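You operate a simulated robot arm through the tools that you are given. There is no shell and no other tool. Be economical: measure what you need, move in short steps, check, and stop when the job is done.

You run a simulated two-armed robot. Do the job below in one go: nothing can be reset, and whatever is moved stays where it is left.

TASK
Set up machine No. 1 from the job card: plate, depth and tuft size.
Fine: plate flat in its seat, table back in. Where these are worked on the way, their far stop is far enough and under half their travel is too little: sliding table.

It is judged by the outcome, as a careful person would: the job done as asked, and still so three seconds after it is handed in. It fails if anything else is knocked over, pushed out of place, dropped, spilled or broken.

THE ROBOT
Two 7-joint arms with two-finger parallel grippers on one trunk, on a base that drives. Base frame: it is fixed to the floor where the robot stands at the start and does not move with it; the origin is under the middle of the robot, x ahead of it, y to its left, z up. Lengths are in mm, angles in rad, forces in N, time in s.
The left shoulder is at the start at [50, 187, 1135], the right one opposite. With the tool pointing down near the work surface each hand reaches from about 100 to 660 mm from the robot's upright axis, wherever it stands, measured 20 degrees to its own side. Places, roughly: box start button [800, 500, 700]; brake lever [1000, 500, 1100]; clamp knob [700, 200, 1000]; clutch lever [600, -100, 900]; counter button [800, 100, 1300]; depth knob [900, 300, 1200]; drive belt [700, 0, 800]; foot pedal [700, 0, 100]; green machine [900, -100, 700]; main switch [800, 600, 700]; plate seat on the sliding table [800, 0, 1000]; sliding table [800, 100, 1000]; tension knob [500, -200, 500]; tuft knob [900, 300, 1300]; wire knob [800, 200, 1200]. Payload 3.43 kg a hand.
The tool frame of a hand sits at the grasp point between the pads (the TCP): z along the fingers, y along the line on which they close. The tips reach 30 mm beyond it. The gripper opens to 94 mm. The fingers are 28 mm wide and 10 mm thick; the gripper's body (50 by 96 mm) begins 55 mm behind the TCP.
Orientation is that of the tool frame in the base frame, as a unit quaternion [x, y, z, w]. With the fingers straight down and closing along the base's y, the tool's x points along the base's -x, its y along +y and its z along -z.

THE INTERFACE
- The arms move only by the tool play_rows. It takes "left_series", "right_series" or both (then of equal length, played together; a hand with none holds still); each is a list of rows, each a list of 7 numbers: the shift along the tool's x, y, z in mm, then the turn, a rotation vector about the tool's x, y, z in rad, then the gripper command, from -1 (fully open) to 1 (shut), values between in proportion. In form: [[dx, dy, dz, ax, ay, az, fingers], ...]. A call has 1 to 10 rows; each row is the pose to reach, as a shift and turn from the pose commanded when the call began, along the tool's axes at that moment. Each row takes 0.2 s and may step no farther than 50 mm and 0.15 rad from the row before; otherwise, or with a gripper value out of range, the whole call is refused. A pose out of reach is approached as far as the arm can. The call stops where the force on the tool passes 40 N (or 10 N more than at its start, if that is more) or the arm is blocked; 0.2 s more then pass. Each finger travels about 153 mm/s and halts on what it meets, pressing with about 29 N; the grip force reading is that of the motor and also rises with nothing between the fingers. The clock runs only during rows and for 0.2 s after the last one: add rows that repeat a pose to give the fingers time. The reply holds the time, the measured pose of the TCP, the force on the tool along the base axes, the opening and the grip force, in the units named above and with some noise, with the torque about the TCP (base axes, N m) and any sound that the robot's microphone picked up.
- Cameras (640 x 400 px; columns grow to the right, rows downward): "scene" is now at [133.6, -44.2, 1297.2]; the picture's right is [-0.48, -0.88, 0.00], its down [-0.51, 0.28, -0.81] and it looks along [0.71, -0.39, -0.59] (base axes); focal length 214 px, centre (320, 200). "left" rides on the left gripper at [76, -14, -102] in its tool frame; the picture's right is [0.18, 0.98, 0.00], its down [-0.75, 0.14, -0.64] and it looks along [-0.63, 0.12, 0.77] (tool axes); focal length 243 px, centre (320, 200). "right" rides on the right gripper at [76, 14, -102] in its tool frame; the picture's right is [-0.18, 0.98, 0.00], its down [-0.75, -0.14, -0.64] and it looks along [-0.63, -0.12, 0.77] (tool axes); focal length 243 px, centre (320, 200).
- grab_frame(camera): a new picture of that camera. No time passes.
- slide_trunk(by): slides the trunk up (or, below 0, down) by that many mm; the arms and the scene camera ride with it, the base frame stays. It gives what a move gives, with no picture.
- base_move(legs): drives the robot by 1 to 6 legs, each [ahead, left, turn to the left] in mm, mm and rad, along the robot's own axes; the way and the turn of a leg run together, so that a leg with both is an arc; at most 1500 mm and 3.142 rad a leg. The arms and the cameras ride along, it lands a little off, and it stops where it bumps. It gives what a move gives.
- pan_tilt(pan, tilt): turns the head with the scene camera to pan (to the left, within 1.396 rad either way) and tilt (down, from -0.506 to 1.204), counted from straight ahead of the robot. It gives what a move gives.
- point_at(camera, pixels): there is no depth. For up to 12 entries [column, row, z] of the newest picture of that camera ("zoom" is the newest enlarged one), the place [x, y] in the base frame at which the ray of that pixel passes the height z, good to about 2 mm. No time passes.
- enlarge(camera, box): a new picture of the part [left, top, right, bottom] of that camera's present view, enlarged. No time passes.
- finish_job(): hands the job in; it is judged then, once.

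Work in short steps. Measure before you move; look again where a grasp or a placing could have gone wrong, and mend it. You have 80 turns and 62 pictures in all, those below and enlarged ones among them. Open the grippers and draw the arms clear of the work before you hand the job in, unless the task says otherwise; then end with one line.

The tools are called after "Call:" as a command line: name --argument value ..., lists and objects as JSON in quotes. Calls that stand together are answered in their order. play_rows: Moves the arms, as the interface text tells. Its arguments: {"type":"object","properties":{"left_series":{"type":"array","items":{"type":"array","items":{"type":"number"}}},"right_series":{"type":"array","items":{"type":"array","items":{"type":"number"}}}},"required":[]} The other tools are called the same way: slide_trunk (by) slides the trunk up or down; base_move (legs) drives the base; pan_tilt (pan, tilt) turns the head that bears the scene camera; grab_frame (camera) takes a picture; point_at (camera, pixels) gives the place at which the rays of pixels pass given heights; enlarge (camera, box) takes an enlarged picture of a part of a camera's view; finish_job () hands the job in.

At the start:

```text
clock: 0.0
left_tool_pos: [480.0, 60.2, 1000.7]
left_tcp_rot: [0.0, 1.0, 0.0, 0.0]
left_ft_force: [-0.2, 0.3, 0.3]
left_wrist_torque: [-0.04, 0.0, -0.03]
left_opening: 94.0
left_gripper_force: 0.1
right_tool_pos: [374.1, -249.7, 999.3]
right_tcp_rot: [0.0, 1.0, 0.0, -0.001]
right_ft_force: [0.5, -0.4, -0.1]
right_wrist_torque: [-0.01, -0.01, 0.0]
right_opening: 93.9
right_gripper_force: 0.1
trunk travel left (down, up): [-350.0, 82.0]
robot x, y, heading: [0.7, -1.8, -0.004]
head pan, tilt: [-0.503, 0.627]
```

scene: 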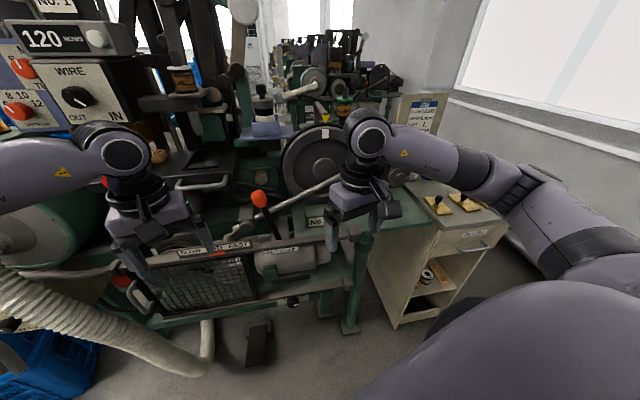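
right: 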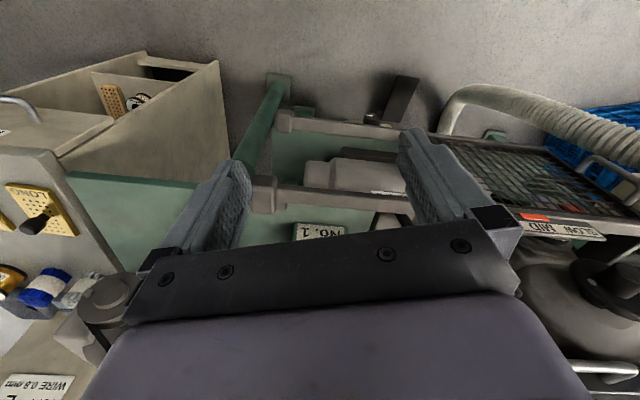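
left: 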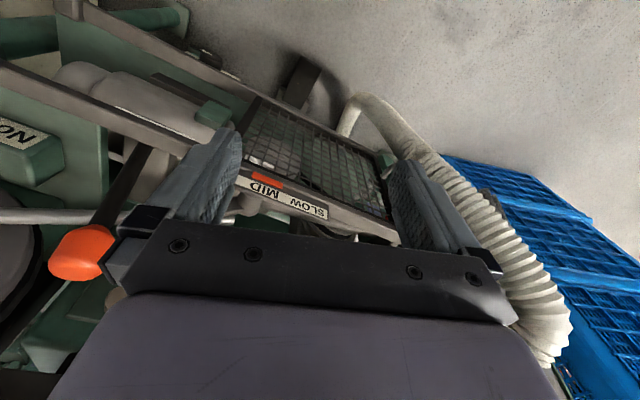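

The scene shows the machine with WIRE knob at left and the cabinet with plates at right. I pan the head left to see the job card and control boxes.

Call:
pan_tilt --pan 0.2 --tilt 0.25

Call:
grab_frame --camera "scene"

```text
clock: 1.1
left_tool_pos: [478.6, 61.1, 999.8]
left_tcp_rot: [0.001, 1.0, 0.001, -0.001]
left_ft_force: [-0.1, 0.6, -0.1]
left_wrist_torque: [0.02, -0.02, 0.01]
left_opening: 93.7
left_gripper_force: 0.0
right_tool_pos: [373.0, -250.5, 999.9]
right_tcp_rot: [0.001, 1.0, 0.0, -0.001]
right_ft_force: [0.1, -0.2, 0.6]
right_wrist_torque: [0.01, -0.01, -0.02]
right_opening: 93.8
right_gripper_force: 0.0
trunk travel left (down, up): [-350.0, 82.0]
robot x, y, heading: [-2.3, -0.5, 0.003]
head pan, tilt: [0.201, 0.25]
```

```text
58 pictures are left
```

scene: 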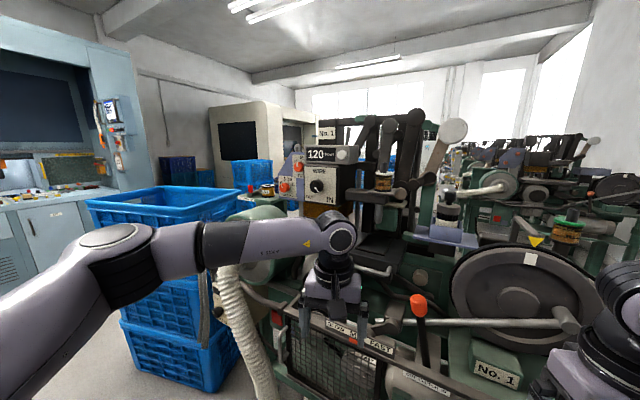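

The No. 1 machine's control box is at columns 280-360, rows 120-210. I enlarge it, and then also the blue-headed panel at (108,115).

Call:
enlarge --camera "scene" --box '[240, 110, 400, 210]'

Call:
pan_tilt --pan -0.6 --tilt 0.45

Call:
grab_frame --camera "scene"

```text
4.00 times, centred on (320, 160) of scene
```

zoom: 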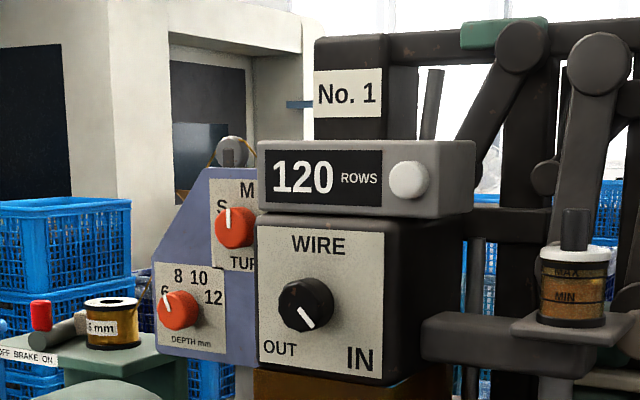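

```text
clock: 2.2
left_tool_pos: [479.4, 61.0, 998.2]
left_tcp_rot: [0.001, 1.0, -0.001, 0.0]
left_ft_force: [0.6, -0.8, 0.2]
left_wrist_torque: [0.0, 0.01, -0.02]
left_opening: 94.0
left_gripper_force: 0.0
right_tool_pos: [374.7, -250.3, 1000.1]
right_tcp_rot: [0.0, 1.0, 0.0, -0.001]
right_ft_force: [0.1, -0.5, -0.3]
right_wrist_torque: [0.03, -0.03, -0.01]
right_opening: 93.9
right_gripper_force: 0.0
trunk travel left (down, up): [-350.0, 82.0]
robot x, y, heading: [-0.7, 0.4, -0.002]
head pan, tilt: [-0.6, 0.45]
```

```text
56 pictures are left
```

scene: 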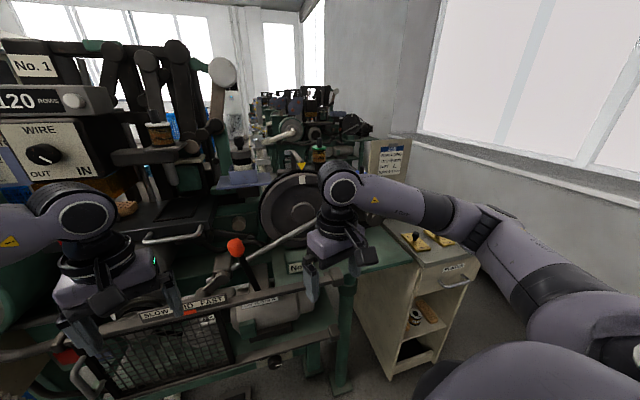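

The job card is on the wall/cart back at (390,160), with plates on the cart at (415,238) and (438,240). I enlarge the card, and the cart.

Call:
enlarge --camera "scene" --box '[362, 135, 418, 185]'

Call:
enlarge --camera "scene" --box '[360, 210, 500, 300]'

```text
8.00 times, centred on (390, 160) of scene
```

zoom: 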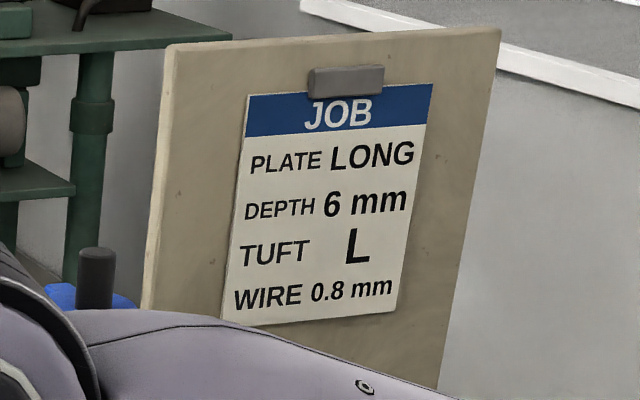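

```text
4.44 times, centred on (430, 255) of scene
```

zoom: 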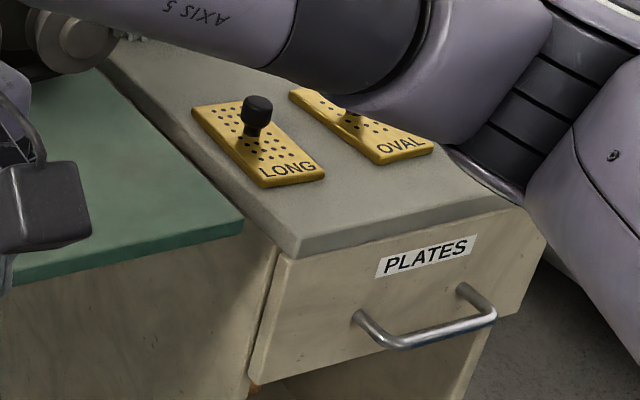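

Card: LONG plate, depth 6, tuft L. Next I look at the sliding table and clamp region; first I back the left arm out of the view by moving it left/back.

Call:
play_rows --left_series '[[40, 25, 0, 0, 0, 0, -1], [80, 50, 0, 0, 0, 0, -1], [120, 75, 0, 0, 0, 0, -1], [160, 100, 0, 0, 0, 0, -1], [180, 140, 0, 0, 0, 0, -1], [180, 180, 0, 0, 0, 0, -1]]'

Call:
pan_tilt --pan 0.0 --tilt 0.45

Call:
grab_frame --camera "scene"

Call:
enlarge --camera "scene" --box '[270, 140, 430, 240]'

```text
clock: 3.6
left_tool_pos: [299.4, 241.4, 1000.6]
left_tcp_rot: [0.0, 1.0, 0.0, 0.0]
left_ft_force: [-0.3, 0.3, 0.6]
left_wrist_torque: [0.01, 0.01, 0.0]
left_opening: 94.0
left_gripper_force: 0.1
right_tool_pos: [373.9, -249.9, 999.7]
right_tcp_rot: [0.0, 1.0, 0.001, -0.001]
right_ft_force: [0.3, 0.7, -1.2]
right_wrist_torque: [0.0, -0.04, 0.02]
right_opening: 93.9
right_gripper_force: 0.1
trunk travel left (down, up): [-350.0, 82.0]
robot x, y, heading: [-0.7, 1.4, -0.0]
head pan, tilt: [-0.6, 0.45]
```

```text
clock: 4.6
left_tool_pos: [300.5, 239.9, 1000.4]
left_tcp_rot: [0.0, 1.0, 0.0, 0.0]
left_ft_force: [-0.6, 0.9, -0.3]
left_wrist_torque: [0.01, -0.02, 0.03]
left_opening: 94.1
left_gripper_force: 0.0
right_tool_pos: [375.4, -251.4, 999.1]
right_tcp_rot: [0.0, 1.0, 0.001, 0.0]
right_ft_force: [-0.2, 0.8, 0.7]
right_wrist_torque: [-0.02, 0.01, 0.01]
right_opening: 93.8
right_gripper_force: 0.0
trunk travel left (down, up): [-350.0, 82.0]
robot x, y, heading: [4.8, 2.1, 0.004]
head pan, tilt: [0.0, 0.45]
```

```text
53 pictures are left
```

scene: 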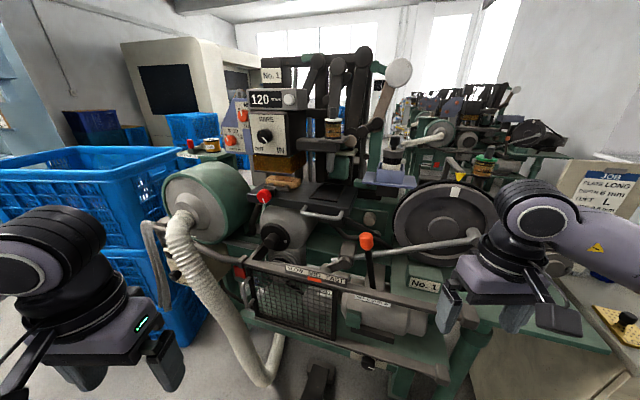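

```text
4.00 times, centred on (350, 190) of scene
```

zoom: 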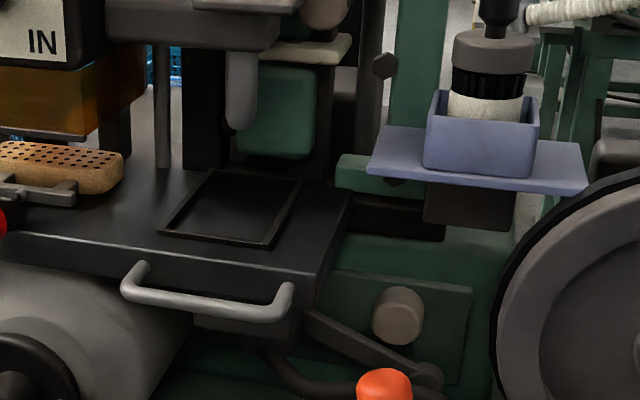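

The seat frame is empty on the table (zoom 160-300, 170-248), with the table handle at zoom (205,300). I compute places of handle, seat corners and knobs at assumed heights.

Call:
point_at --camera "zoom" --pixels '[[205, 302, 970], [205, 302, 1000], [132, 265, 980], [285, 290, 980], [158, 234, 1000], [265, 248, 1000], [301, 180, 1000], [210, 172, 1000], [5, 215, 1000], [245, 120, 1050], [245, 120, 1100]]'

Call:
enlarge --camera "scene" --box '[210, 60, 338, 140]'

```text
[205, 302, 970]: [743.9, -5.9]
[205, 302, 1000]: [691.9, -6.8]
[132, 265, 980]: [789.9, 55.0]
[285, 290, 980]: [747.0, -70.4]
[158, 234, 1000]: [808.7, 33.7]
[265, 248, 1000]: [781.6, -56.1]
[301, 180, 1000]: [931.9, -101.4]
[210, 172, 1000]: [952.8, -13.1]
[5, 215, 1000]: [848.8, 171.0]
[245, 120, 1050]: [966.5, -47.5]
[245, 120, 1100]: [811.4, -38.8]
```

```text
5.00 times, centred on (274, 100) of scene
```

zoom: 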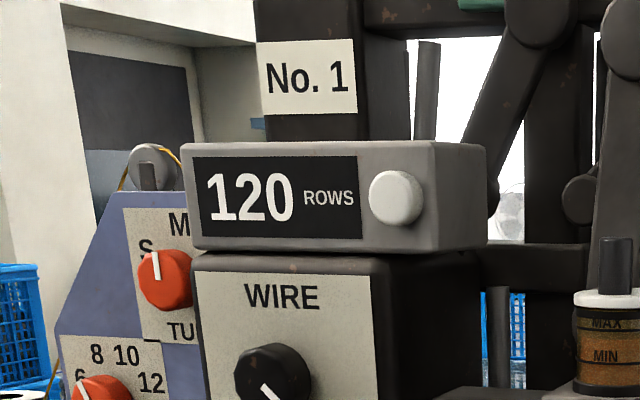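

Triangulating the LONG knob from the two initial pictures gives about (535, -857, 745). I look right and down to see the cart and the free floor before driving.

Call:
pan_tilt --pan -1.1 --tilt 0.7

Call:
grab_frame --camera "scene"

Call:
grab_frame --camera "right"

```text
clock: 5.9
left_tool_pos: [299.8, 240.0, 1000.7]
left_tcp_rot: [0.0, 1.0, 0.0, 0.001]
left_ft_force: [-0.1, 1.0, -0.1]
left_wrist_torque: [0.0, 0.01, -0.02]
left_opening: 94.3
left_gripper_force: 0.1
right_tool_pos: [374.3, -251.3, 999.2]
right_tcp_rot: [0.0, 1.0, 0.0, -0.001]
right_ft_force: [0.3, 0.1, -0.5]
right_wrist_torque: [0.02, -0.03, 0.03]
right_opening: 94.0
right_gripper_force: 0.0
trunk travel left (down, up): [-350.0, 82.0]
robot x, y, heading: [2.4, -0.2, -0.0]
head pan, tilt: [-1.1, 0.7]
```

```text
50 pictures are left
```

scene: 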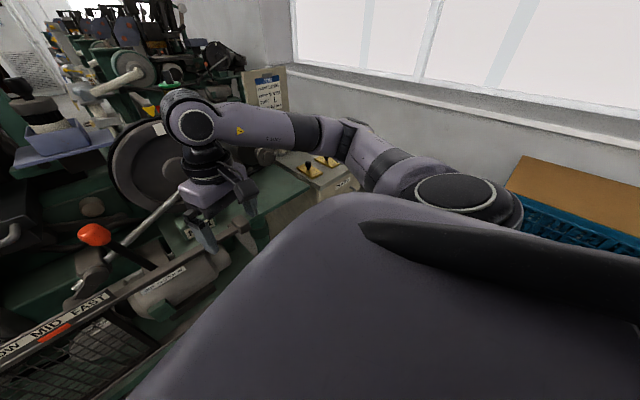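

```text
49 pictures are left
```

right: 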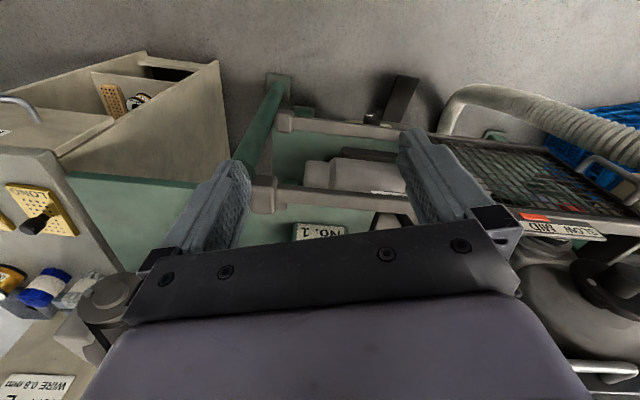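

I measure the plate, the cart edges and the bench edge using both cameras.

Call:
point_at --camera "right" --pixels '[[60, 158, 690], [115, 122, 690], [115, 282, 690], [38, 218, 745], [12, 205, 700], [60, 192, 700], [75, 232, 700], [70, 175, 700], [225, 185, 700], [275, 76, 0], [400, 76, 100], [4, 375, 690]]'

Call:
enlarge --camera "scene" --box '[240, 130, 370, 220]'

```text
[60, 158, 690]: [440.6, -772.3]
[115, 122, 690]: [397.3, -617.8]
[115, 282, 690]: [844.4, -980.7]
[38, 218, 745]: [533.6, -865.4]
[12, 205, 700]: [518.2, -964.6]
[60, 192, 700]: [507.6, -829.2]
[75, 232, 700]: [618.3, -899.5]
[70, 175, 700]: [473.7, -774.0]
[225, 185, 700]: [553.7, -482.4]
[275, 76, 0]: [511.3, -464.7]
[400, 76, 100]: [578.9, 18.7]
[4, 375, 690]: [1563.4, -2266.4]
```

```text
4.44 times, centred on (305, 175) of scene
```

zoom: 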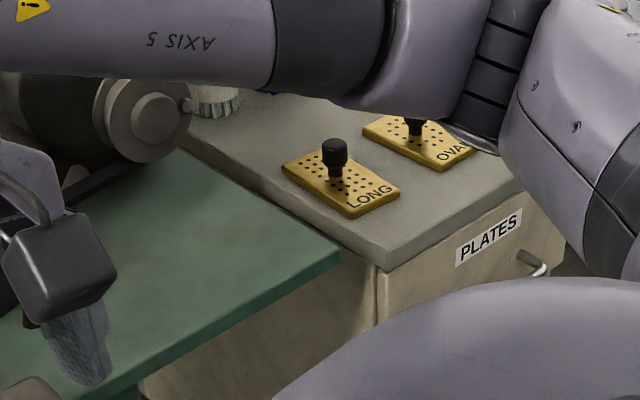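

Now the same points from the scene zoom: knob top (335,145) and plate corners.

Call:
point_at --camera "zoom" --pixels '[[335, 145, 745], [335, 145, 730], [335, 145, 760], [335, 187, 700], [281, 170, 700], [349, 216, 700], [400, 193, 700], [330, 148, 700], [385, 270, 690], [345, 258, 700], [510, 190, 690]]'

```text
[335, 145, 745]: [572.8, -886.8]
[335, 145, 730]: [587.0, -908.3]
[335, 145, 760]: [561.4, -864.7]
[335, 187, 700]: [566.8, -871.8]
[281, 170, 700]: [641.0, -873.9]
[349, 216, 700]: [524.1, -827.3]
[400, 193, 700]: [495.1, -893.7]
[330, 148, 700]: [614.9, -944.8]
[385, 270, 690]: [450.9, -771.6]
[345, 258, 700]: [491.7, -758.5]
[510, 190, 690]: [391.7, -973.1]
```

Knob ≈ (565,-868), top z≈757; the plate is yawed about -21°, the machine about -17°. I look ahead and down to find the space in front of the machine before driving closer for the table.

Call:
pan_tilt --pan 0.1 --tilt 0.9

Call:
grab_frame --camera "scene"

```text
clock: 7.3
left_tool_pos: [300.3, 240.0, 1001.0]
left_tcp_rot: [0.0, 1.0, -0.001, 0.0]
left_ft_force: [-0.3, 0.1, -0.8]
left_wrist_torque: [-0.01, 0.0, -0.01]
left_opening: 93.8
left_gripper_force: 0.1
right_tool_pos: [373.7, -250.2, 999.9]
right_tcp_rot: [0.0, 1.0, -0.001, -0.001]
right_ft_force: [0.0, -0.2, 0.4]
right_wrist_torque: [-0.01, 0.03, 0.0]
right_opening: 93.6
right_gripper_force: 0.2
trunk travel left (down, up): [-350.0, 82.0]
robot x, y, heading: [3.5, -1.1, 0.001]
head pan, tilt: [0.099, 0.901]
```

```text
47 pictures are left
```

scene: 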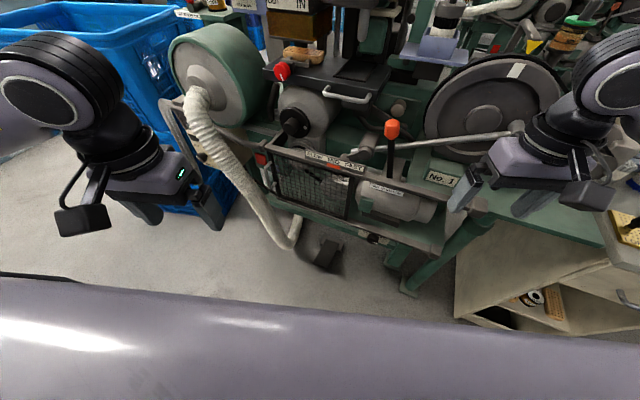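

Call:
point_at --camera "scene" --pixels '[[330, 272, 0], [290, 245, 0], [320, 260, 100], [407, 295, 0], [300, 157, 830], [440, 190, 830], [222, 215, 0], [390, 128, 950], [345, 100, 970], [455, 320, 0], [282, 72, 1010]]'

```text
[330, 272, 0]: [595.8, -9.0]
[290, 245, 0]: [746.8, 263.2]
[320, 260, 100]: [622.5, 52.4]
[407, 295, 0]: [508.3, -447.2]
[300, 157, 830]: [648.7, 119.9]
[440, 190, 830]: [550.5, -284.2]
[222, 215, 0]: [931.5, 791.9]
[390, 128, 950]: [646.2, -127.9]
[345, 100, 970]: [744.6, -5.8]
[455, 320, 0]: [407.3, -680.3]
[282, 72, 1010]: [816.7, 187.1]
```

The floor ahead is clear to the pedal (~596,-9) and bench front rail (x≈650 at y=120). I drive to about (200,100) and turn to face the machine (-0.29).

Call:
base_move --legs '[[200, 100, 0], [0, 0, -0.29]]'

Call:
pan_tilt --pan 0.0 --tilt 0.6

Call:
grab_frame --camera "scene"

Call:
grab_frame --camera "left"

```text
clock: 10.0
left_tool_pos: [557.0, 243.0, 1001.2]
left_tcp_rot: [0.145, 0.989, 0.0, 0.0]
left_ft_force: [0.6, 0.7, 0.5]
left_wrist_torque: [-0.01, 0.0, -0.02]
left_opening: 94.3
left_gripper_force: 0.1
right_tool_pos: [486.9, -247.4, 999.7]
right_tcp_rot: [0.145, 0.989, -0.001, 0.001]
right_ft_force: [-0.1, 0.8, 0.7]
right_wrist_torque: [-0.02, -0.02, -0.02]
right_opening: 93.9
right_gripper_force: 0.1
trunk travel left (down, up): [-350.0, 82.0]
robot x, y, heading: [199.6, 100.5, -0.295]
head pan, tilt: [0.099, 0.901]
```

```text
clock: 10.8
left_tool_pos: [555.2, 244.1, 1000.1]
left_tcp_rot: [0.145, 0.989, 0.0, 0.0]
left_ft_force: [0.1, 0.3, 0.8]
left_wrist_torque: [-0.01, 0.01, -0.03]
left_opening: 94.1
left_gripper_force: 0.0
right_tool_pos: [487.0, -248.6, 999.5]
right_tcp_rot: [0.146, 0.989, 0.0, 0.0]
right_ft_force: [0.4, 1.2, 0.7]
right_wrist_torque: [0.01, 0.0, 0.02]
right_opening: 94.1
right_gripper_force: 0.1
trunk travel left (down, up): [-350.0, 82.0]
robot x, y, heading: [198.3, 101.9, -0.291]
head pan, tilt: [0.0, 0.6]
```

```text
46 pictures are left
```

scene: 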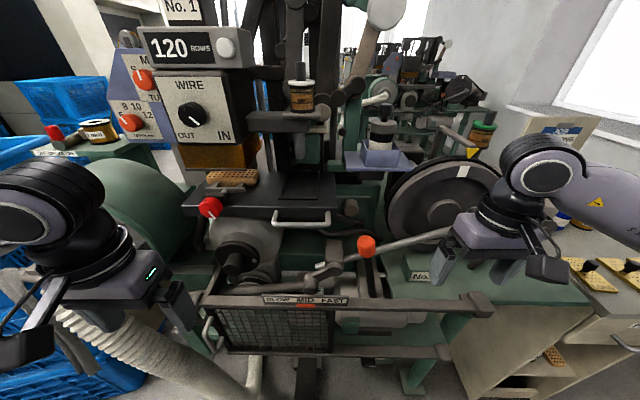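

```text
45 pictures are left
```

left: 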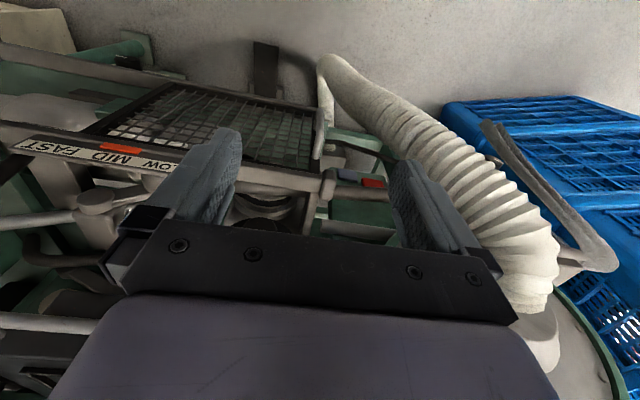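

The robot now faces the machine squarely; the handle is at (300,222). I enlarge for measurement.

Call:
enlarge --camera "scene" --box '[190, 150, 350, 250]'

Call:
point_at --camera "scene" --pixels '[[300, 223, 960], [300, 223, 980], [300, 223, 1000], [366, 245, 950], [366, 245, 1000]]'

```text
4.00 times, centred on (270, 200) of scene
```

zoom: 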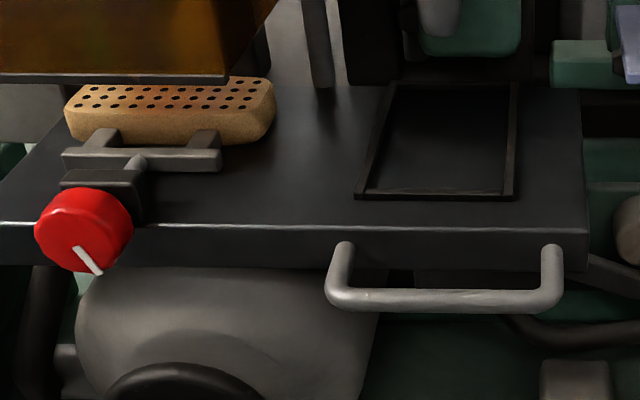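

```text
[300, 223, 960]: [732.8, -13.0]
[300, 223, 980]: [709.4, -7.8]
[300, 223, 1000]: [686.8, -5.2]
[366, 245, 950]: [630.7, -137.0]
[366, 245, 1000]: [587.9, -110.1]
```

Rays triangulate the handle only roughly (z 980–1010), so I bring the left hand above it and turn it a quarter so its fingers close fore-aft, then look with the wrist camera.

Call:
play_rows --left_series '[[0, 0, -45, 0, 0, 0.15, -1], [-10, -20, -80, 0, 0, 0.3, -1], [-30, -50, -100, 0, 0, 0.45, -1], [-50, -80, -100, 0, 0, 0.6, -1], [-70, -110, -100, 0, 0, 0.75, -1], [-90, -140, -100, 0, 0, 0.9, -1], [-110, -165, -100, 0, 0, 1.05, -1], [-130, -175, -100, 0, 0, 1.2, -1], [-150, -175, -100, 0, 0, 1.35, -1], [-160, -175, -100, 0, 0, 1.5, -1]]'

Call:
grab_frame --camera "left"

Call:
grab_frame --camera "scene"

```text
clock: 13.0
left_tool_pos: [549.9, 55.7, 1097.7]
left_tcp_rot: [0.775, 0.632, 0.002, 0.001]
left_ft_force: [0.3, -0.3, 0.4]
left_wrist_torque: [0.03, -0.04, 0.01]
left_opening: 94.0
left_gripper_force: 0.1
left hand out of reach, approached as far as the arm can: row 8, 9, 10
right_tool_pos: [485.1, -250.7, 1000.1]
right_tcp_rot: [0.146, 0.989, 0.001, 0.001]
right_ft_force: [0.3, -0.9, 0.1]
right_wrist_torque: [0.04, -0.05, 0.0]
right_opening: 94.0
right_gripper_force: 0.0
trunk travel left (down, up): [-350.0, 82.0]
robot x, y, heading: [200.9, 98.7, -0.29]
head pan, tilt: [0.0, 0.6]
```

```text
43 pictures are left
```

left: 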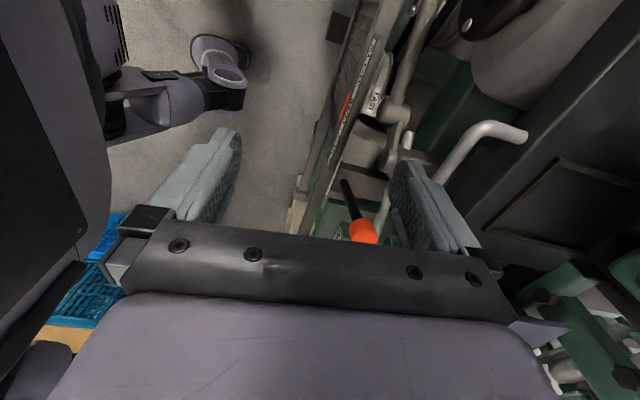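

```text
42 pictures are left
```

scene: 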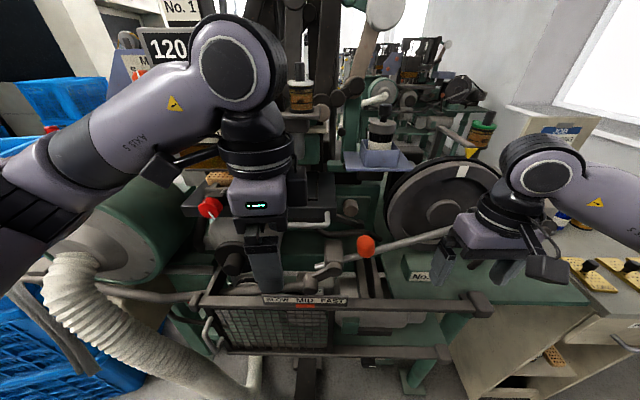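

I compare rays from both cameras for the handle's left corner, the mid bar and the seat's near corners.

Call:
point_at --camera "left" --pixels '[[480, 128, 960], [480, 128, 980], [480, 128, 1000], [560, 158, 990], [560, 158, 1010], [485, 230, 990], [485, 230, 1010]]'

Call:
point_at --camera "zoom" --pixels '[[338, 298, 960], [338, 298, 980], [338, 298, 1000], [357, 196, 990], [357, 196, 1010], [512, 197, 990], [512, 197, 1010], [555, 298, 980], [385, 86, 990], [513, 86, 990], [385, 86, 1010], [513, 86, 1010]]'

```text
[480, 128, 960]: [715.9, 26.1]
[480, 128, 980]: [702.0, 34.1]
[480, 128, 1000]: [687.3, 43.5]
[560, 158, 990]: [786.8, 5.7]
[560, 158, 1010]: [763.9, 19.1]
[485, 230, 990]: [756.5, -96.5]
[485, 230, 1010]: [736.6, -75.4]
```

```text
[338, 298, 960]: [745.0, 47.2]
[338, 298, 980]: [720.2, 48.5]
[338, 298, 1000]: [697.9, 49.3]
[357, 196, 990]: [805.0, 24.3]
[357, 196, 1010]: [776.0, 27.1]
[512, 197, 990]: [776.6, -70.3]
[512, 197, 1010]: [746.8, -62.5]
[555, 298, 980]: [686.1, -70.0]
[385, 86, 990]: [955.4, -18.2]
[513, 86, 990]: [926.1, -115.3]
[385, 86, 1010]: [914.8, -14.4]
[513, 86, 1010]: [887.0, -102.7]
```

Agreement is best with the table top z≈1023 and the handle bar at about mid (666,-5,1008). I raise the trunk and go 60 mm ahead for reach, with the left hand staying above.

Call:
slide_trunk --by 80

Call:
base_move --legs '[[60, 0, 0]]'

Call:
grab_frame --camera "left"

```text
clock: 14.2
left_tool_pos: [550.7, 56.3, 1176.9]
left_tcp_rot: [0.774, 0.633, 0.002, 0.002]
left_ft_force: [-0.4, 0.2, -0.6]
left_wrist_torque: [-0.01, -0.02, -0.02]
left_opening: 94.2
left_gripper_force: 0.1
right_tool_pos: [486.7, -248.8, 1080.4]
right_tcp_rot: [0.145, 0.989, -0.001, 0.001]
right_ft_force: [-0.9, -0.3, 0.2]
right_wrist_torque: [0.0, -0.03, 0.0]
right_opening: 94.0
right_gripper_force: 0.0
trunk travel left (down, up): [-430.0, 2.0]
robot x, y, heading: [198.0, 98.7, -0.295]
head pan, tilt: [0.0, 0.6]
```

```text
clock: 15.1
left_tool_pos: [610.0, 35.0, 1176.9]
left_tcp_rot: [0.775, 0.631, 0.001, 0.002]
left_ft_force: [0.8, -0.7, -0.2]
left_wrist_torque: [0.01, 0.02, 0.01]
left_opening: 94.1
left_gripper_force: 0.1
right_tool_pos: [542.5, -269.2, 1079.7]
right_tcp_rot: [0.148, 0.989, 0.001, 0.0]
right_ft_force: [0.0, -0.6, -1.4]
right_wrist_torque: [0.01, 0.0, 0.0]
right_opening: 94.2
right_gripper_force: 0.1
trunk travel left (down, up): [-430.0, 2.0]
robot x, y, heading: [258.0, 77.8, -0.292]
head pan, tilt: [0.0, 0.6]
```

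```text
41 pictures are left
```

left: 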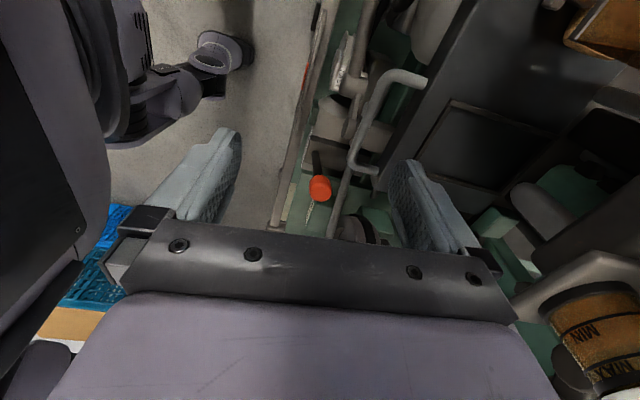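

The bar is seen from about (383,78) to (352,162). I check its place at two heights against the earlier estimate.

Call:
point_at --camera "left" --pixels '[[386, 76, 1008], [352, 160, 1008], [386, 76, 990], [352, 160, 990], [380, 170, 1008], [427, 82, 1008], [448, 101, 1025], [402, 179, 1025], [540, 128, 1025]]'

Call:
play_rows --left_series '[[0, 0, 0, 0, 0, 0.07, -1], [0, 0, 30, 0, 0, 0.07, -1]]'

```text
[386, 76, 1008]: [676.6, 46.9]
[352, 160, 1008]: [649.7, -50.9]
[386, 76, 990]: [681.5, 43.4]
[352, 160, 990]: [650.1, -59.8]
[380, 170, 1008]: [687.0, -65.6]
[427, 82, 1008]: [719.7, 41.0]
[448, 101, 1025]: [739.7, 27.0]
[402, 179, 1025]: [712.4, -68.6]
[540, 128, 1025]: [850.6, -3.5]
```

```text
clock: 15.7
left_tool_pos: [593.6, 36.5, 1166.2]
left_tcp_rot: [0.796, 0.605, 0.002, 0.003]
left_ft_force: [-0.1, -0.5, 0.8]
left_wrist_torque: [0.0, 0.03, 0.0]
left_opening: 94.1
left_gripper_force: 0.1
left hand out of reach, approached as far as the arm can: row 1, 2
right_tool_pos: [540.5, -270.8, 1079.0]
right_tcp_rot: [0.149, 0.989, 0.0, 0.0]
right_ft_force: [-0.4, 0.0, 0.2]
right_wrist_torque: [0.01, -0.01, 0.01]
right_opening: 94.3
right_gripper_force: 0.1
trunk travel left (down, up): [-430.0, 2.0]
robot x, y, heading: [254.4, 79.8, -0.3]
head pan, tilt: [0.0, 0.6]
```

The handle mid is (663,-3), z≈1005. The commanded pose may lie ahead of the measured one, so I step back and down and read where it settles.

Call:
play_rows --left_series '[[-10, -25, 25, 0, 0, 0, -1], [-20, -46, 50, 0, 0, 0, -1], [-30, -46, 78, 0, 0, 0, -1], [-30, -46, 78, 0, 0, 0, -1]]'

```text
clock: 16.7
left_tool_pos: [539.9, 19.5, 1087.7]
left_tcp_rot: [0.797, 0.604, 0.002, 0.002]
left_ft_force: [0.7, -0.2, 0.3]
left_wrist_torque: [0.04, -0.04, -0.03]
left_opening: 94.1
left_gripper_force: 0.1
right_tool_pos: [543.0, -268.9, 1079.2]
right_tcp_rot: [0.147, 0.989, 0.0, 0.0]
right_ft_force: [-1.0, -0.1, -0.3]
right_wrist_torque: [-0.01, 0.01, 0.02]
right_opening: 94.2
right_gripper_force: 0.0
trunk travel left (down, up): [-430.0, 2.0]
robot x, y, heading: [258.3, 80.0, -0.293]
head pan, tilt: [0.0, 0.6]
```

Commands clamp to the measured pose, good. I move over the bar with the opening about 40 mm, and look before lowering.

Call:
play_rows --left_series '[[0, 30, 0, 0, 0, 0, 0.15], [5, 65, 0, 0, 0, 0, 0.15], [8, 100, 0, 0, 0, 0, 0.15], [11, 121, 0, 0, 0, 0, 0.15], [11, 121, 10, 0, 0, 0, 0.15]]'

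Call:
grab_frame --camera "left"

```text
clock: 17.9
left_tool_pos: [580.6, 9.6, 1088.9]
left_tcp_rot: [0.797, 0.604, 0.002, 0.002]
left_ft_force: [0.1, 0.0, 0.4]
left_wrist_torque: [-0.02, -0.02, 0.0]
left_opening: 40.0
left_gripper_force: 0.0
left hand out of reach, approached as far as the arm can: row 2, 3, 4, 5
right_tool_pos: [542.2, -270.7, 1080.3]
right_tcp_rot: [0.148, 0.989, -0.001, 0.0]
right_ft_force: [0.2, 0.3, -0.9]
right_wrist_torque: [0.01, 0.01, 0.04]
right_opening: 94.1
right_gripper_force: 0.0
trunk travel left (down, up): [-430.0, 2.0]
robot x, y, heading: [254.1, 76.6, -0.302]
head pan, tilt: [0.0, 0.6]
```

```text
40 pictures are left
```

left: 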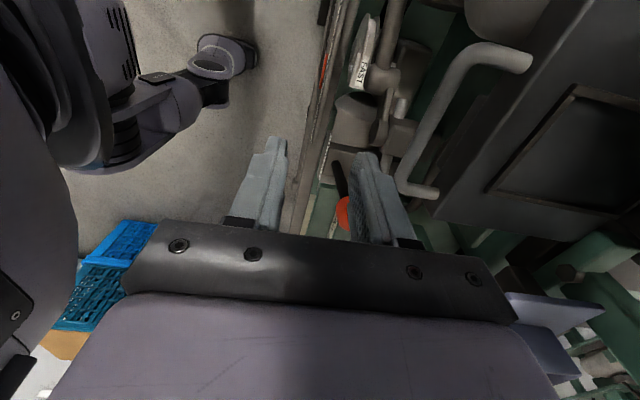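

Quarter-turned, the wrist limits reach. Instead I'll use the plain orientation (closing sideways) and straddle one handle post, fingers in the gap between bar and table. I turn the hand back.

Call:
play_rows --left_series '[[0, -20, -10, 0, 0, -0.15, -1], [0, -40, -10, 0, 0, -0.3, -1], [0, -40, -10, 0, 0, -0.45, -1], [0, -40, -10, 0, 0, -0.6, -1], [0, -40, -10, 0, 0, -0.75, -1], [0, -20, -10, 0, 0, -0.9, -1], [20, 0, -10, 0, 0, -1.05, -1], [30, 20, -10, 0, 0, -1.2, -1], [30, 40, -10, 0, 0, -1.35, -1], [30, 60, -10, 0, 0, -1.5, -1]]'

Call:
grab_frame --camera "left"

```text
clock: 20.1
left_tool_pos: [652.7, 26.4, 1096.3]
left_tcp_rot: [0.169, 0.986, 0.0, 0.003]
left_ft_force: [0.2, -0.4, 0.1]
left_wrist_torque: [-0.02, -0.01, 0.04]
left_opening: 94.1
left_gripper_force: 0.0
right_tool_pos: [542.8, -268.9, 1079.2]
right_tcp_rot: [0.147, 0.989, 0.001, 0.0]
right_ft_force: [-0.2, -0.1, -0.8]
right_wrist_torque: [-0.02, 0.0, 0.0]
right_opening: 94.0
right_gripper_force: 0.1
trunk travel left (down, up): [-430.0, 2.0]
robot x, y, heading: [255.6, 79.9, -0.294]
head pan, tilt: [0.0, 0.6]
```

```text
39 pictures are left
```

left: 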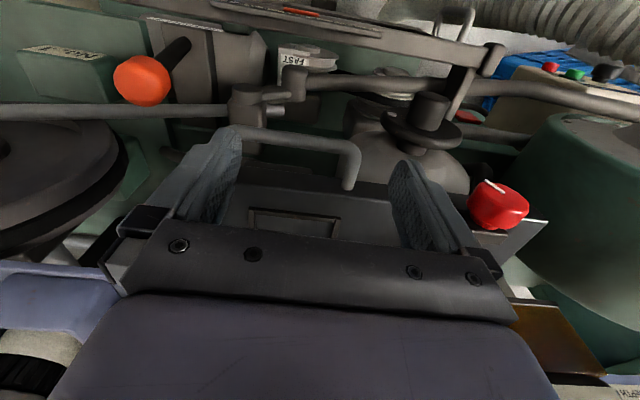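

The left post runs from the bar corner (352,148) to the table (348,188). I measure it.

Call:
point_at --camera "left" --pixels '[[356, 150, 1005], [348, 188, 1005], [354, 165, 1005], [240, 132, 1005], [240, 132, 1012], [356, 150, 1012], [300, 183, 1023], [250, 207, 1025], [340, 215, 1025]]'

```text
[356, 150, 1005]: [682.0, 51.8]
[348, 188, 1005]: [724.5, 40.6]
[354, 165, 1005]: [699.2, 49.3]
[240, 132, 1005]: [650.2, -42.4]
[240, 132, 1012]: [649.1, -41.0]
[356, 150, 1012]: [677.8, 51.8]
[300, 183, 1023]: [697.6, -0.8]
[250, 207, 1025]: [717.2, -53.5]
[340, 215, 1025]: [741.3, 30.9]
```

Post centre ≈ (704,45), gap from 684 to 724 in x. I move over it, lower to TCP z≈1020 with a 60 mm opening, and check before closing.

Call:
play_rows --left_series '[[-21, 17, 0, 0, 0, -0.045, -0.3], [-42, 35, 0, 0, 0, -0.045, -0.3], [-42, 35, 0, 0, 0, -0.045, -0.3], [-42, 35, 30, 0, 0, -0.045, -0.3]]'

Call:
grab_frame --camera "left"

```text
clock: 21.1
left_tool_pos: [704.1, 42.7, 1065.1]
left_tcp_rot: [0.15, 0.989, 0.0, 0.003]
left_ft_force: [0.1, 0.1, 0.2]
left_wrist_torque: [-0.05, -0.02, -0.04]
left_opening: 61.0
left_gripper_force: 0.2
right_tool_pos: [541.6, -268.3, 1079.9]
right_tcp_rot: [0.148, 0.989, -0.001, 0.0]
right_ft_force: [-0.4, -0.2, 0.0]
right_wrist_torque: [0.01, 0.02, 0.04]
right_opening: 94.1
right_gripper_force: 0.2
trunk travel left (down, up): [-430.0, 2.0]
robot x, y, heading: [258.3, 80.4, -0.296]
head pan, tilt: [0.0, 0.6]
```

```text
38 pictures are left
```

left: 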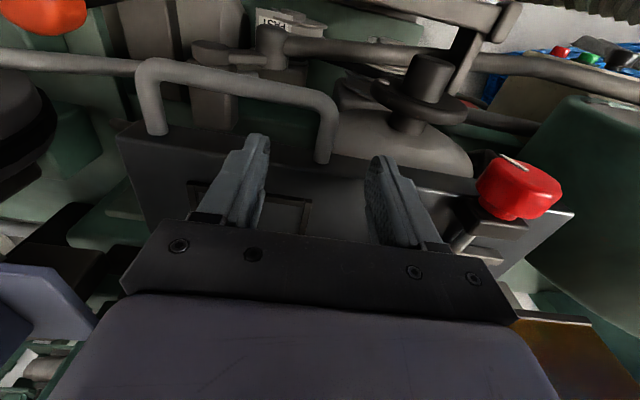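

The projected grasp point falls at (320,138), right on the post (325,135). I lower to z≈1020 and close.

Call:
play_rows --left_series '[[0, 2, 22, 0, 0, 0, -0.3], [0, 2, 45, 0, 0, 0, -0.3], [0, 2, 45, 0, 0, 0, 0.6], [0, 2, 45, 0, 0, 0, 0.9], [0, 2, 45, 0, 0, 0, 0.9]]'

Call:
grab_frame --camera "left"

```text
clock: 21.5
left_tool_pos: [703.2, 42.6, 1060.1]
left_tcp_rot: [0.151, 0.988, -0.006, 0.009]
left_ft_force: [-11.0, 7.4, 17.9]
left_wrist_torque: [0.81, -0.12, 0.55]
left_opening: 63.0
left_gripper_force: 1.5
right_tool_pos: [540.2, -270.7, 1080.2]
right_tcp_rot: [0.149, 0.989, -0.001, 0.001]
right_ft_force: [0.1, -0.1, 0.1]
right_wrist_torque: [-0.04, 0.0, -0.01]
right_opening: 94.0
right_gripper_force: 0.0
trunk travel left (down, up): [-430.0, 2.0]
robot x, y, heading: [258.2, 77.1, -0.3]
head pan, tilt: [0.0, 0.6]
stopped in row 1 (left hand): the force on the tool passed its limit at 54 N (the readings are from after the stop); the commanded pose is now the measured one
```

```text
37 pictures are left
```

left: 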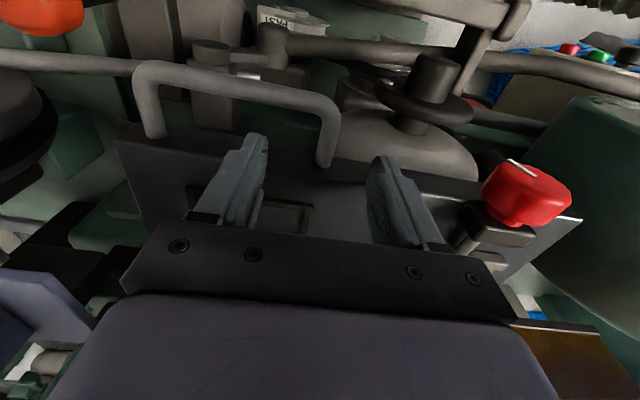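

The tips touched the table edge at z≈1030, so table and handle sit higher/nearer than assumed. I re-measure bar back edge, post and table edge at z≈1015–1030 in this picture.

Call:
point_at --camera "left" --pixels '[[280, 98, 1015], [280, 81, 1015], [327, 165, 1015], [280, 157, 1030], [375, 175, 1030], [330, 130, 1015], [240, 86, 1015], [240, 70, 1015]]'

Call:
play_rows --left_series '[[5, 0, -12, 0, 0, 0, -0.3], [11, 3, -12, 0, 0, 0, -0.3], [11, 3, -12, 0, 0, 0, -0.3]]'

Call:
enlarge --camera "left" --box '[200, 50, 440, 200]'

```text
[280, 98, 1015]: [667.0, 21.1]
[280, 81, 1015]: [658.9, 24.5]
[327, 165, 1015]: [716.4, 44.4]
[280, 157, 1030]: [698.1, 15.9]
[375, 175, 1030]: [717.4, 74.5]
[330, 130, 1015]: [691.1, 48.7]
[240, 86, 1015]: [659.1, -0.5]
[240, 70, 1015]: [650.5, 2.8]
```

```text
clock: 22.3
left_tool_pos: [693.5, 50.6, 1068.6]
left_tcp_rot: [0.149, 0.989, -0.005, 0.009]
left_ft_force: [0.1, -0.4, 0.0]
left_wrist_torque: [-0.01, -0.02, -0.03]
left_opening: 61.0
left_gripper_force: 0.0
right_tool_pos: [541.6, -267.4, 1079.6]
right_tcp_rot: [0.147, 0.989, -0.001, 0.0]
right_ft_force: [0.3, -0.4, -0.6]
right_wrist_torque: [-0.02, -0.02, 0.02]
right_opening: 94.0
right_gripper_force: 0.1
trunk travel left (down, up): [-430.0, 2.0]
robot x, y, heading: [255.6, 83.4, -0.294]
head pan, tilt: [0.0, 0.6]
```

```text
2.67 times, centred on (320, 125) of left
```

zoom: 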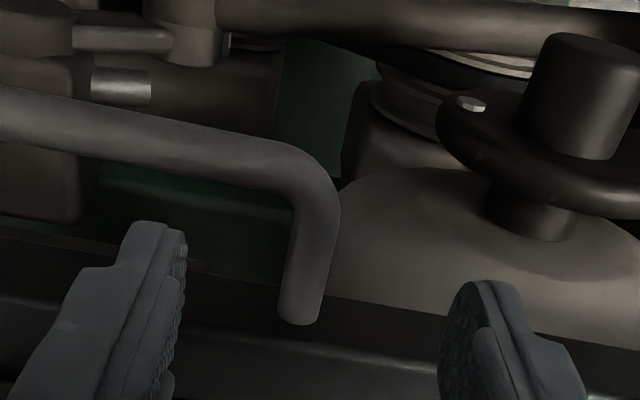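

The post joins the table face at x≈717 and the bar back is at ≈675; the hand at x≈693 now fits the gap. I lower to z≈1022 and close on the post.

Call:
play_rows --left_series '[[-1, -2, 22, 0, 0, 0, -0.3], [-1, -2, 46, 0, 0, 0, -0.3], [-1, -2, 46, 0, 0, 0, 0.3], [-1, -2, 46, 0, 0, 0, 0.8], [-1, -2, 46, 0, 0, 0, 0.8]]'

```text
clock: 23.5
left_tool_pos: [697.7, 46.7, 1022.5]
left_tcp_rot: [0.147, 0.989, -0.005, 0.01]
left_ft_force: [5.3, -0.8, 0.7]
left_wrist_torque: [-0.18, -0.49, 1.57]
left_opening: 12.3
left_gripper_force: 45.5
right_tool_pos: [541.2, -268.9, 1080.2]
right_tcp_rot: [0.148, 0.989, 0.0, 0.0]
right_ft_force: [-0.4, -0.2, 0.7]
right_wrist_torque: [0.0, -0.02, 0.01]
right_opening: 94.2
right_gripper_force: 0.1
trunk travel left (down, up): [-430.0, 2.0]
robot x, y, heading: [260.0, 77.1, -0.299]
head pan, tilt: [0.0, 0.6]
```

The post is gripped (opening 12 mm). I pull the table straight out.

Call:
play_rows --left_series '[[15, 0, 0, 0, 0, 0, 0.8], [30, 0, 0, 0, 0, 0, 0.8], [50, 0, 0, 0, 0, 0, 0.8], [70, 0, 0, 0, 0, 0, 0.8], [90, 0, 0, 0, 0, 0, 0.8], [110, 0, 0, 0, 0, 0, 0.8]]'

```text
clock: 24.9
left_tool_pos: [594.2, 79.7, 1022.3]
left_tcp_rot: [0.146, 0.989, -0.005, 0.011]
left_ft_force: [1.0, 8.1, 16.4]
left_wrist_torque: [0.5, 1.08, 1.13]
left_opening: 12.3
left_gripper_force: 45.4
right_tool_pos: [540.8, -269.1, 1080.5]
right_tcp_rot: [0.148, 0.989, -0.001, 0.0]
right_ft_force: [-0.5, 0.8, -0.4]
right_wrist_torque: [0.04, 0.01, -0.02]
right_opening: 93.8
right_gripper_force: 0.1
trunk travel left (down, up): [-430.0, 2.0]
robot x, y, heading: [256.0, 80.2, -0.299]
head pan, tilt: [0.0, 0.6]
stopped in row 6 (left hand): the force on the tool passed its limit at 43 N (the readings are from after the stop); the commanded pose is now the measured one
```

It moved 108 mm and then met force, probably the stop. I nudge once more and look.

Call:
play_rows --left_series '[[8, 0, 0, 0, 0, 0, 0.8], [16, 0, 0, 0, 0, 0, 0.8]]'

Call:
grab_frame --camera "scene"

```text
clock: 25.5
left_tool_pos: [578.4, 85.5, 1022.5]
left_tcp_rot: [0.148, 0.989, -0.006, 0.012]
left_ft_force: [6.4, 14.8, 23.7]
left_wrist_torque: [0.29, 0.42, 1.52]
left_opening: 12.4
left_gripper_force: 45.4
right_tool_pos: [541.8, -267.0, 1081.2]
right_tcp_rot: [0.148, 0.989, -0.001, 0.0]
right_ft_force: [-0.5, -0.6, 0.6]
right_wrist_torque: [0.0, -0.02, -0.01]
right_opening: 93.8
right_gripper_force: 0.0
trunk travel left (down, up): [-430.0, 2.0]
robot x, y, heading: [254.4, 78.2, -0.294]
head pan, tilt: [0.0, 0.6]
```

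```text
35 pictures are left
```

scene: 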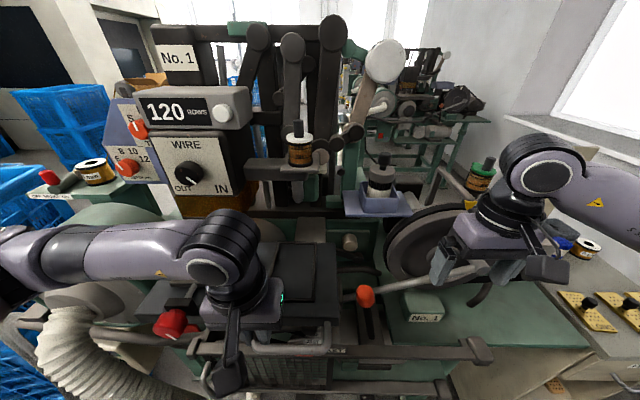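

The table still follows (124 mm so far) though side load builds up. I ease the grip briefly to relieve it, regrip and pull on.

Call:
play_rows --left_series '[[0, 0, 0, 0, 0, 0, 0.55], [0, 0, 0, 0, 0, 0, 0.55], [0, 0, 0, 0, 0, 0, 0.8], [0, 0, 0, 0, 0, 0, 0.8], [10, 0, 0, 0, 0, 0, 0.8], [20, 0, 0, 0, 0, 0, 0.8], [30, 0, 0, 0, 0, 0, 0.8], [40, 0, 0, 0, 0, 0, 0.8]]'

```text
clock: 27.2
left_tool_pos: [549.8, 94.0, 1021.9]
left_tcp_rot: [0.146, 0.989, -0.004, 0.014]
left_ft_force: [2.1, 10.7, 18.7]
left_wrist_torque: [0.49, 0.77, 0.93]
left_opening: 12.9
left_gripper_force: 45.0
right_tool_pos: [541.2, -269.4, 1081.3]
right_tcp_rot: [0.148, 0.989, -0.001, 0.0]
right_ft_force: [0.0, -0.9, -0.1]
right_wrist_torque: [0.02, 0.01, 0.02]
right_opening: 94.2
right_gripper_force: 0.1
trunk travel left (down, up): [-430.0, 2.0]
robot x, y, heading: [256.3, 77.8, -0.297]
head pan, tilt: [0.0, 0.6]
stopped in row 8 (left hand): the force on the tool passed its limit at 42 N (the readings are from after the stop); the commanded pose is now the measured one
```

Now ~155 mm out. One more pull to see whether this is the stop.

Call:
play_rows --left_series '[[10, 0, 0, 0, 0, 0, 0.8], [20, 0, 0, 0, 0, 0, 0.8], [30, 0, 0, 0, 0, 0, 0.8]]'

Call:
enlarge --camera "scene" --box '[160, 210, 400, 360]'

```text
clock: 27.9
left_tool_pos: [537.5, 98.6, 1023.3]
left_tcp_rot: [0.139, 0.99, -0.006, 0.022]
left_ft_force: [8.2, 4.3, 5.2]
left_wrist_torque: [0.25, 0.18, 0.97]
left_opening: 12.2
left_gripper_force: 44.5
right_tool_pos: [541.8, -268.0, 1079.3]
right_tcp_rot: [0.148, 0.989, -0.001, 0.0]
right_ft_force: [-0.5, -0.3, -0.4]
right_wrist_torque: [-0.01, 0.0, 0.03]
right_opening: 94.1
right_gripper_force: 0.1
trunk travel left (down, up): [-430.0, 2.0]
robot x, y, heading: [256.9, 82.2, -0.298]
head pan, tilt: [0.0, 0.6]
stopped in row 3 (left hand): the force on the tool passed its limit at 45 N (the readings are from after the stop); the commanded pose is now the measured one
```

```text
2.67 times, centred on (280, 285) of scene
```

zoom: 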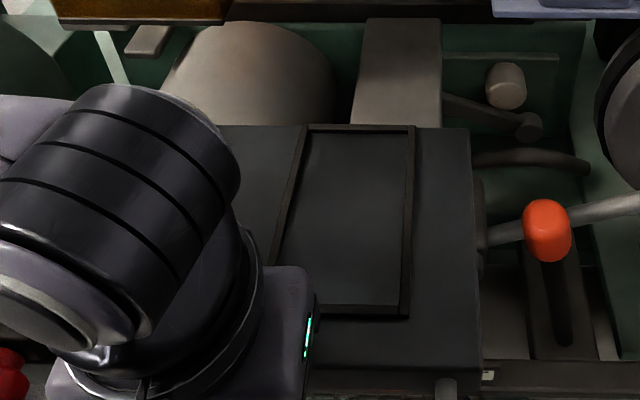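

The table is at its stop (~165 mm out), the seat fully in the open. I release the post, raise the left hand and draw it back left.

Call:
play_rows --left_series '[[0, 0, 0, 0, 0, 0, -0.3], [0, 0, 0, 0, 0, 0, -0.3], [0, 0, -40, 0, 0, 0, -0.3], [0, 0, -85, 0, 0, 0, -0.3], [10, 40, -100, 0, 0, 0, -0.3], [30, 85, -100, 0, 0, 0, -0.3], [50, 130, -100, 0, 0, 0, -0.3], [60, 175, -100, 0, 0, 0, -0.3]]'

Call:
pan_tilt --pan 0.1 --tilt 0.75

Call:
enlarge --camera "scene" --box '[220, 100, 460, 250]'

```text
clock: 29.1
left_tool_pos: [538.7, 136.7, 1122.1]
left_tcp_rot: [0.126, 0.992, -0.009, 0.022]
left_ft_force: [3.9, 1.0, -0.6]
left_wrist_torque: [-0.07, 0.36, -0.16]
left_opening: 60.9
left_gripper_force: 0.1
left hand out of reach, approached as far as the arm can: row 6
right_tool_pos: [541.6, -268.8, 1080.4]
right_tcp_rot: [0.147, 0.989, 0.0, 0.001]
right_ft_force: [0.2, 0.1, -0.7]
right_wrist_torque: [0.01, 0.03, -0.04]
right_opening: 94.2
right_gripper_force: 0.1
trunk travel left (down, up): [-430.0, 2.0]
robot x, y, heading: [253.8, 79.6, -0.297]
head pan, tilt: [0.0, 0.6]
stopped in row 6 (left hand): the force on the tool passed its limit at 66 N (the readings are from after the stop); the commanded pose is now the measured one
```

```text
clock: 29.8
left_tool_pos: [537.7, 137.3, 1123.2]
left_tcp_rot: [0.127, 0.992, -0.01, 0.022]
left_ft_force: [3.8, -0.3, -0.2]
left_wrist_torque: [0.03, 0.47, 0.0]
left_opening: 61.0
left_gripper_force: 0.1
right_tool_pos: [541.3, -268.6, 1079.6]
right_tcp_rot: [0.147, 0.989, 0.0, 0.001]
right_ft_force: [0.4, -0.6, -0.7]
right_wrist_torque: [-0.01, 0.02, 0.02]
right_opening: 94.0
right_gripper_force: 0.0
trunk travel left (down, up): [-430.0, 2.0]
robot x, y, heading: [257.4, 77.1, -0.292]
head pan, tilt: [0.099, 0.75]
```

```text
2.67 times, centred on (340, 175) of scene
```

zoom: 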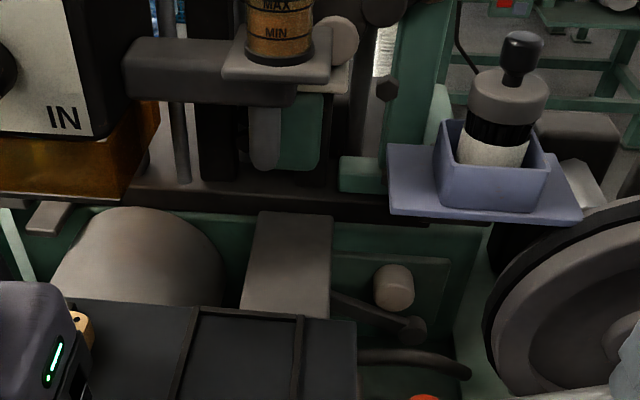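

The left hand met something at z≈1122 after moving left. I look at where it is.

Call:
grab_frame --camera "scene"

Call:
grab_frame --camera "left"

```text
32 pictures are left
```

scene: 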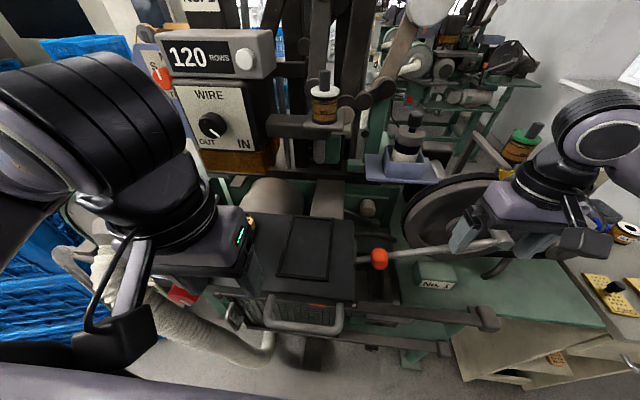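

```text
31 pictures are left
```

left: 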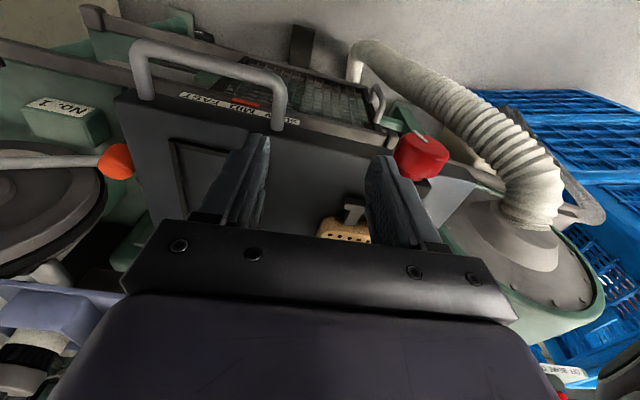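

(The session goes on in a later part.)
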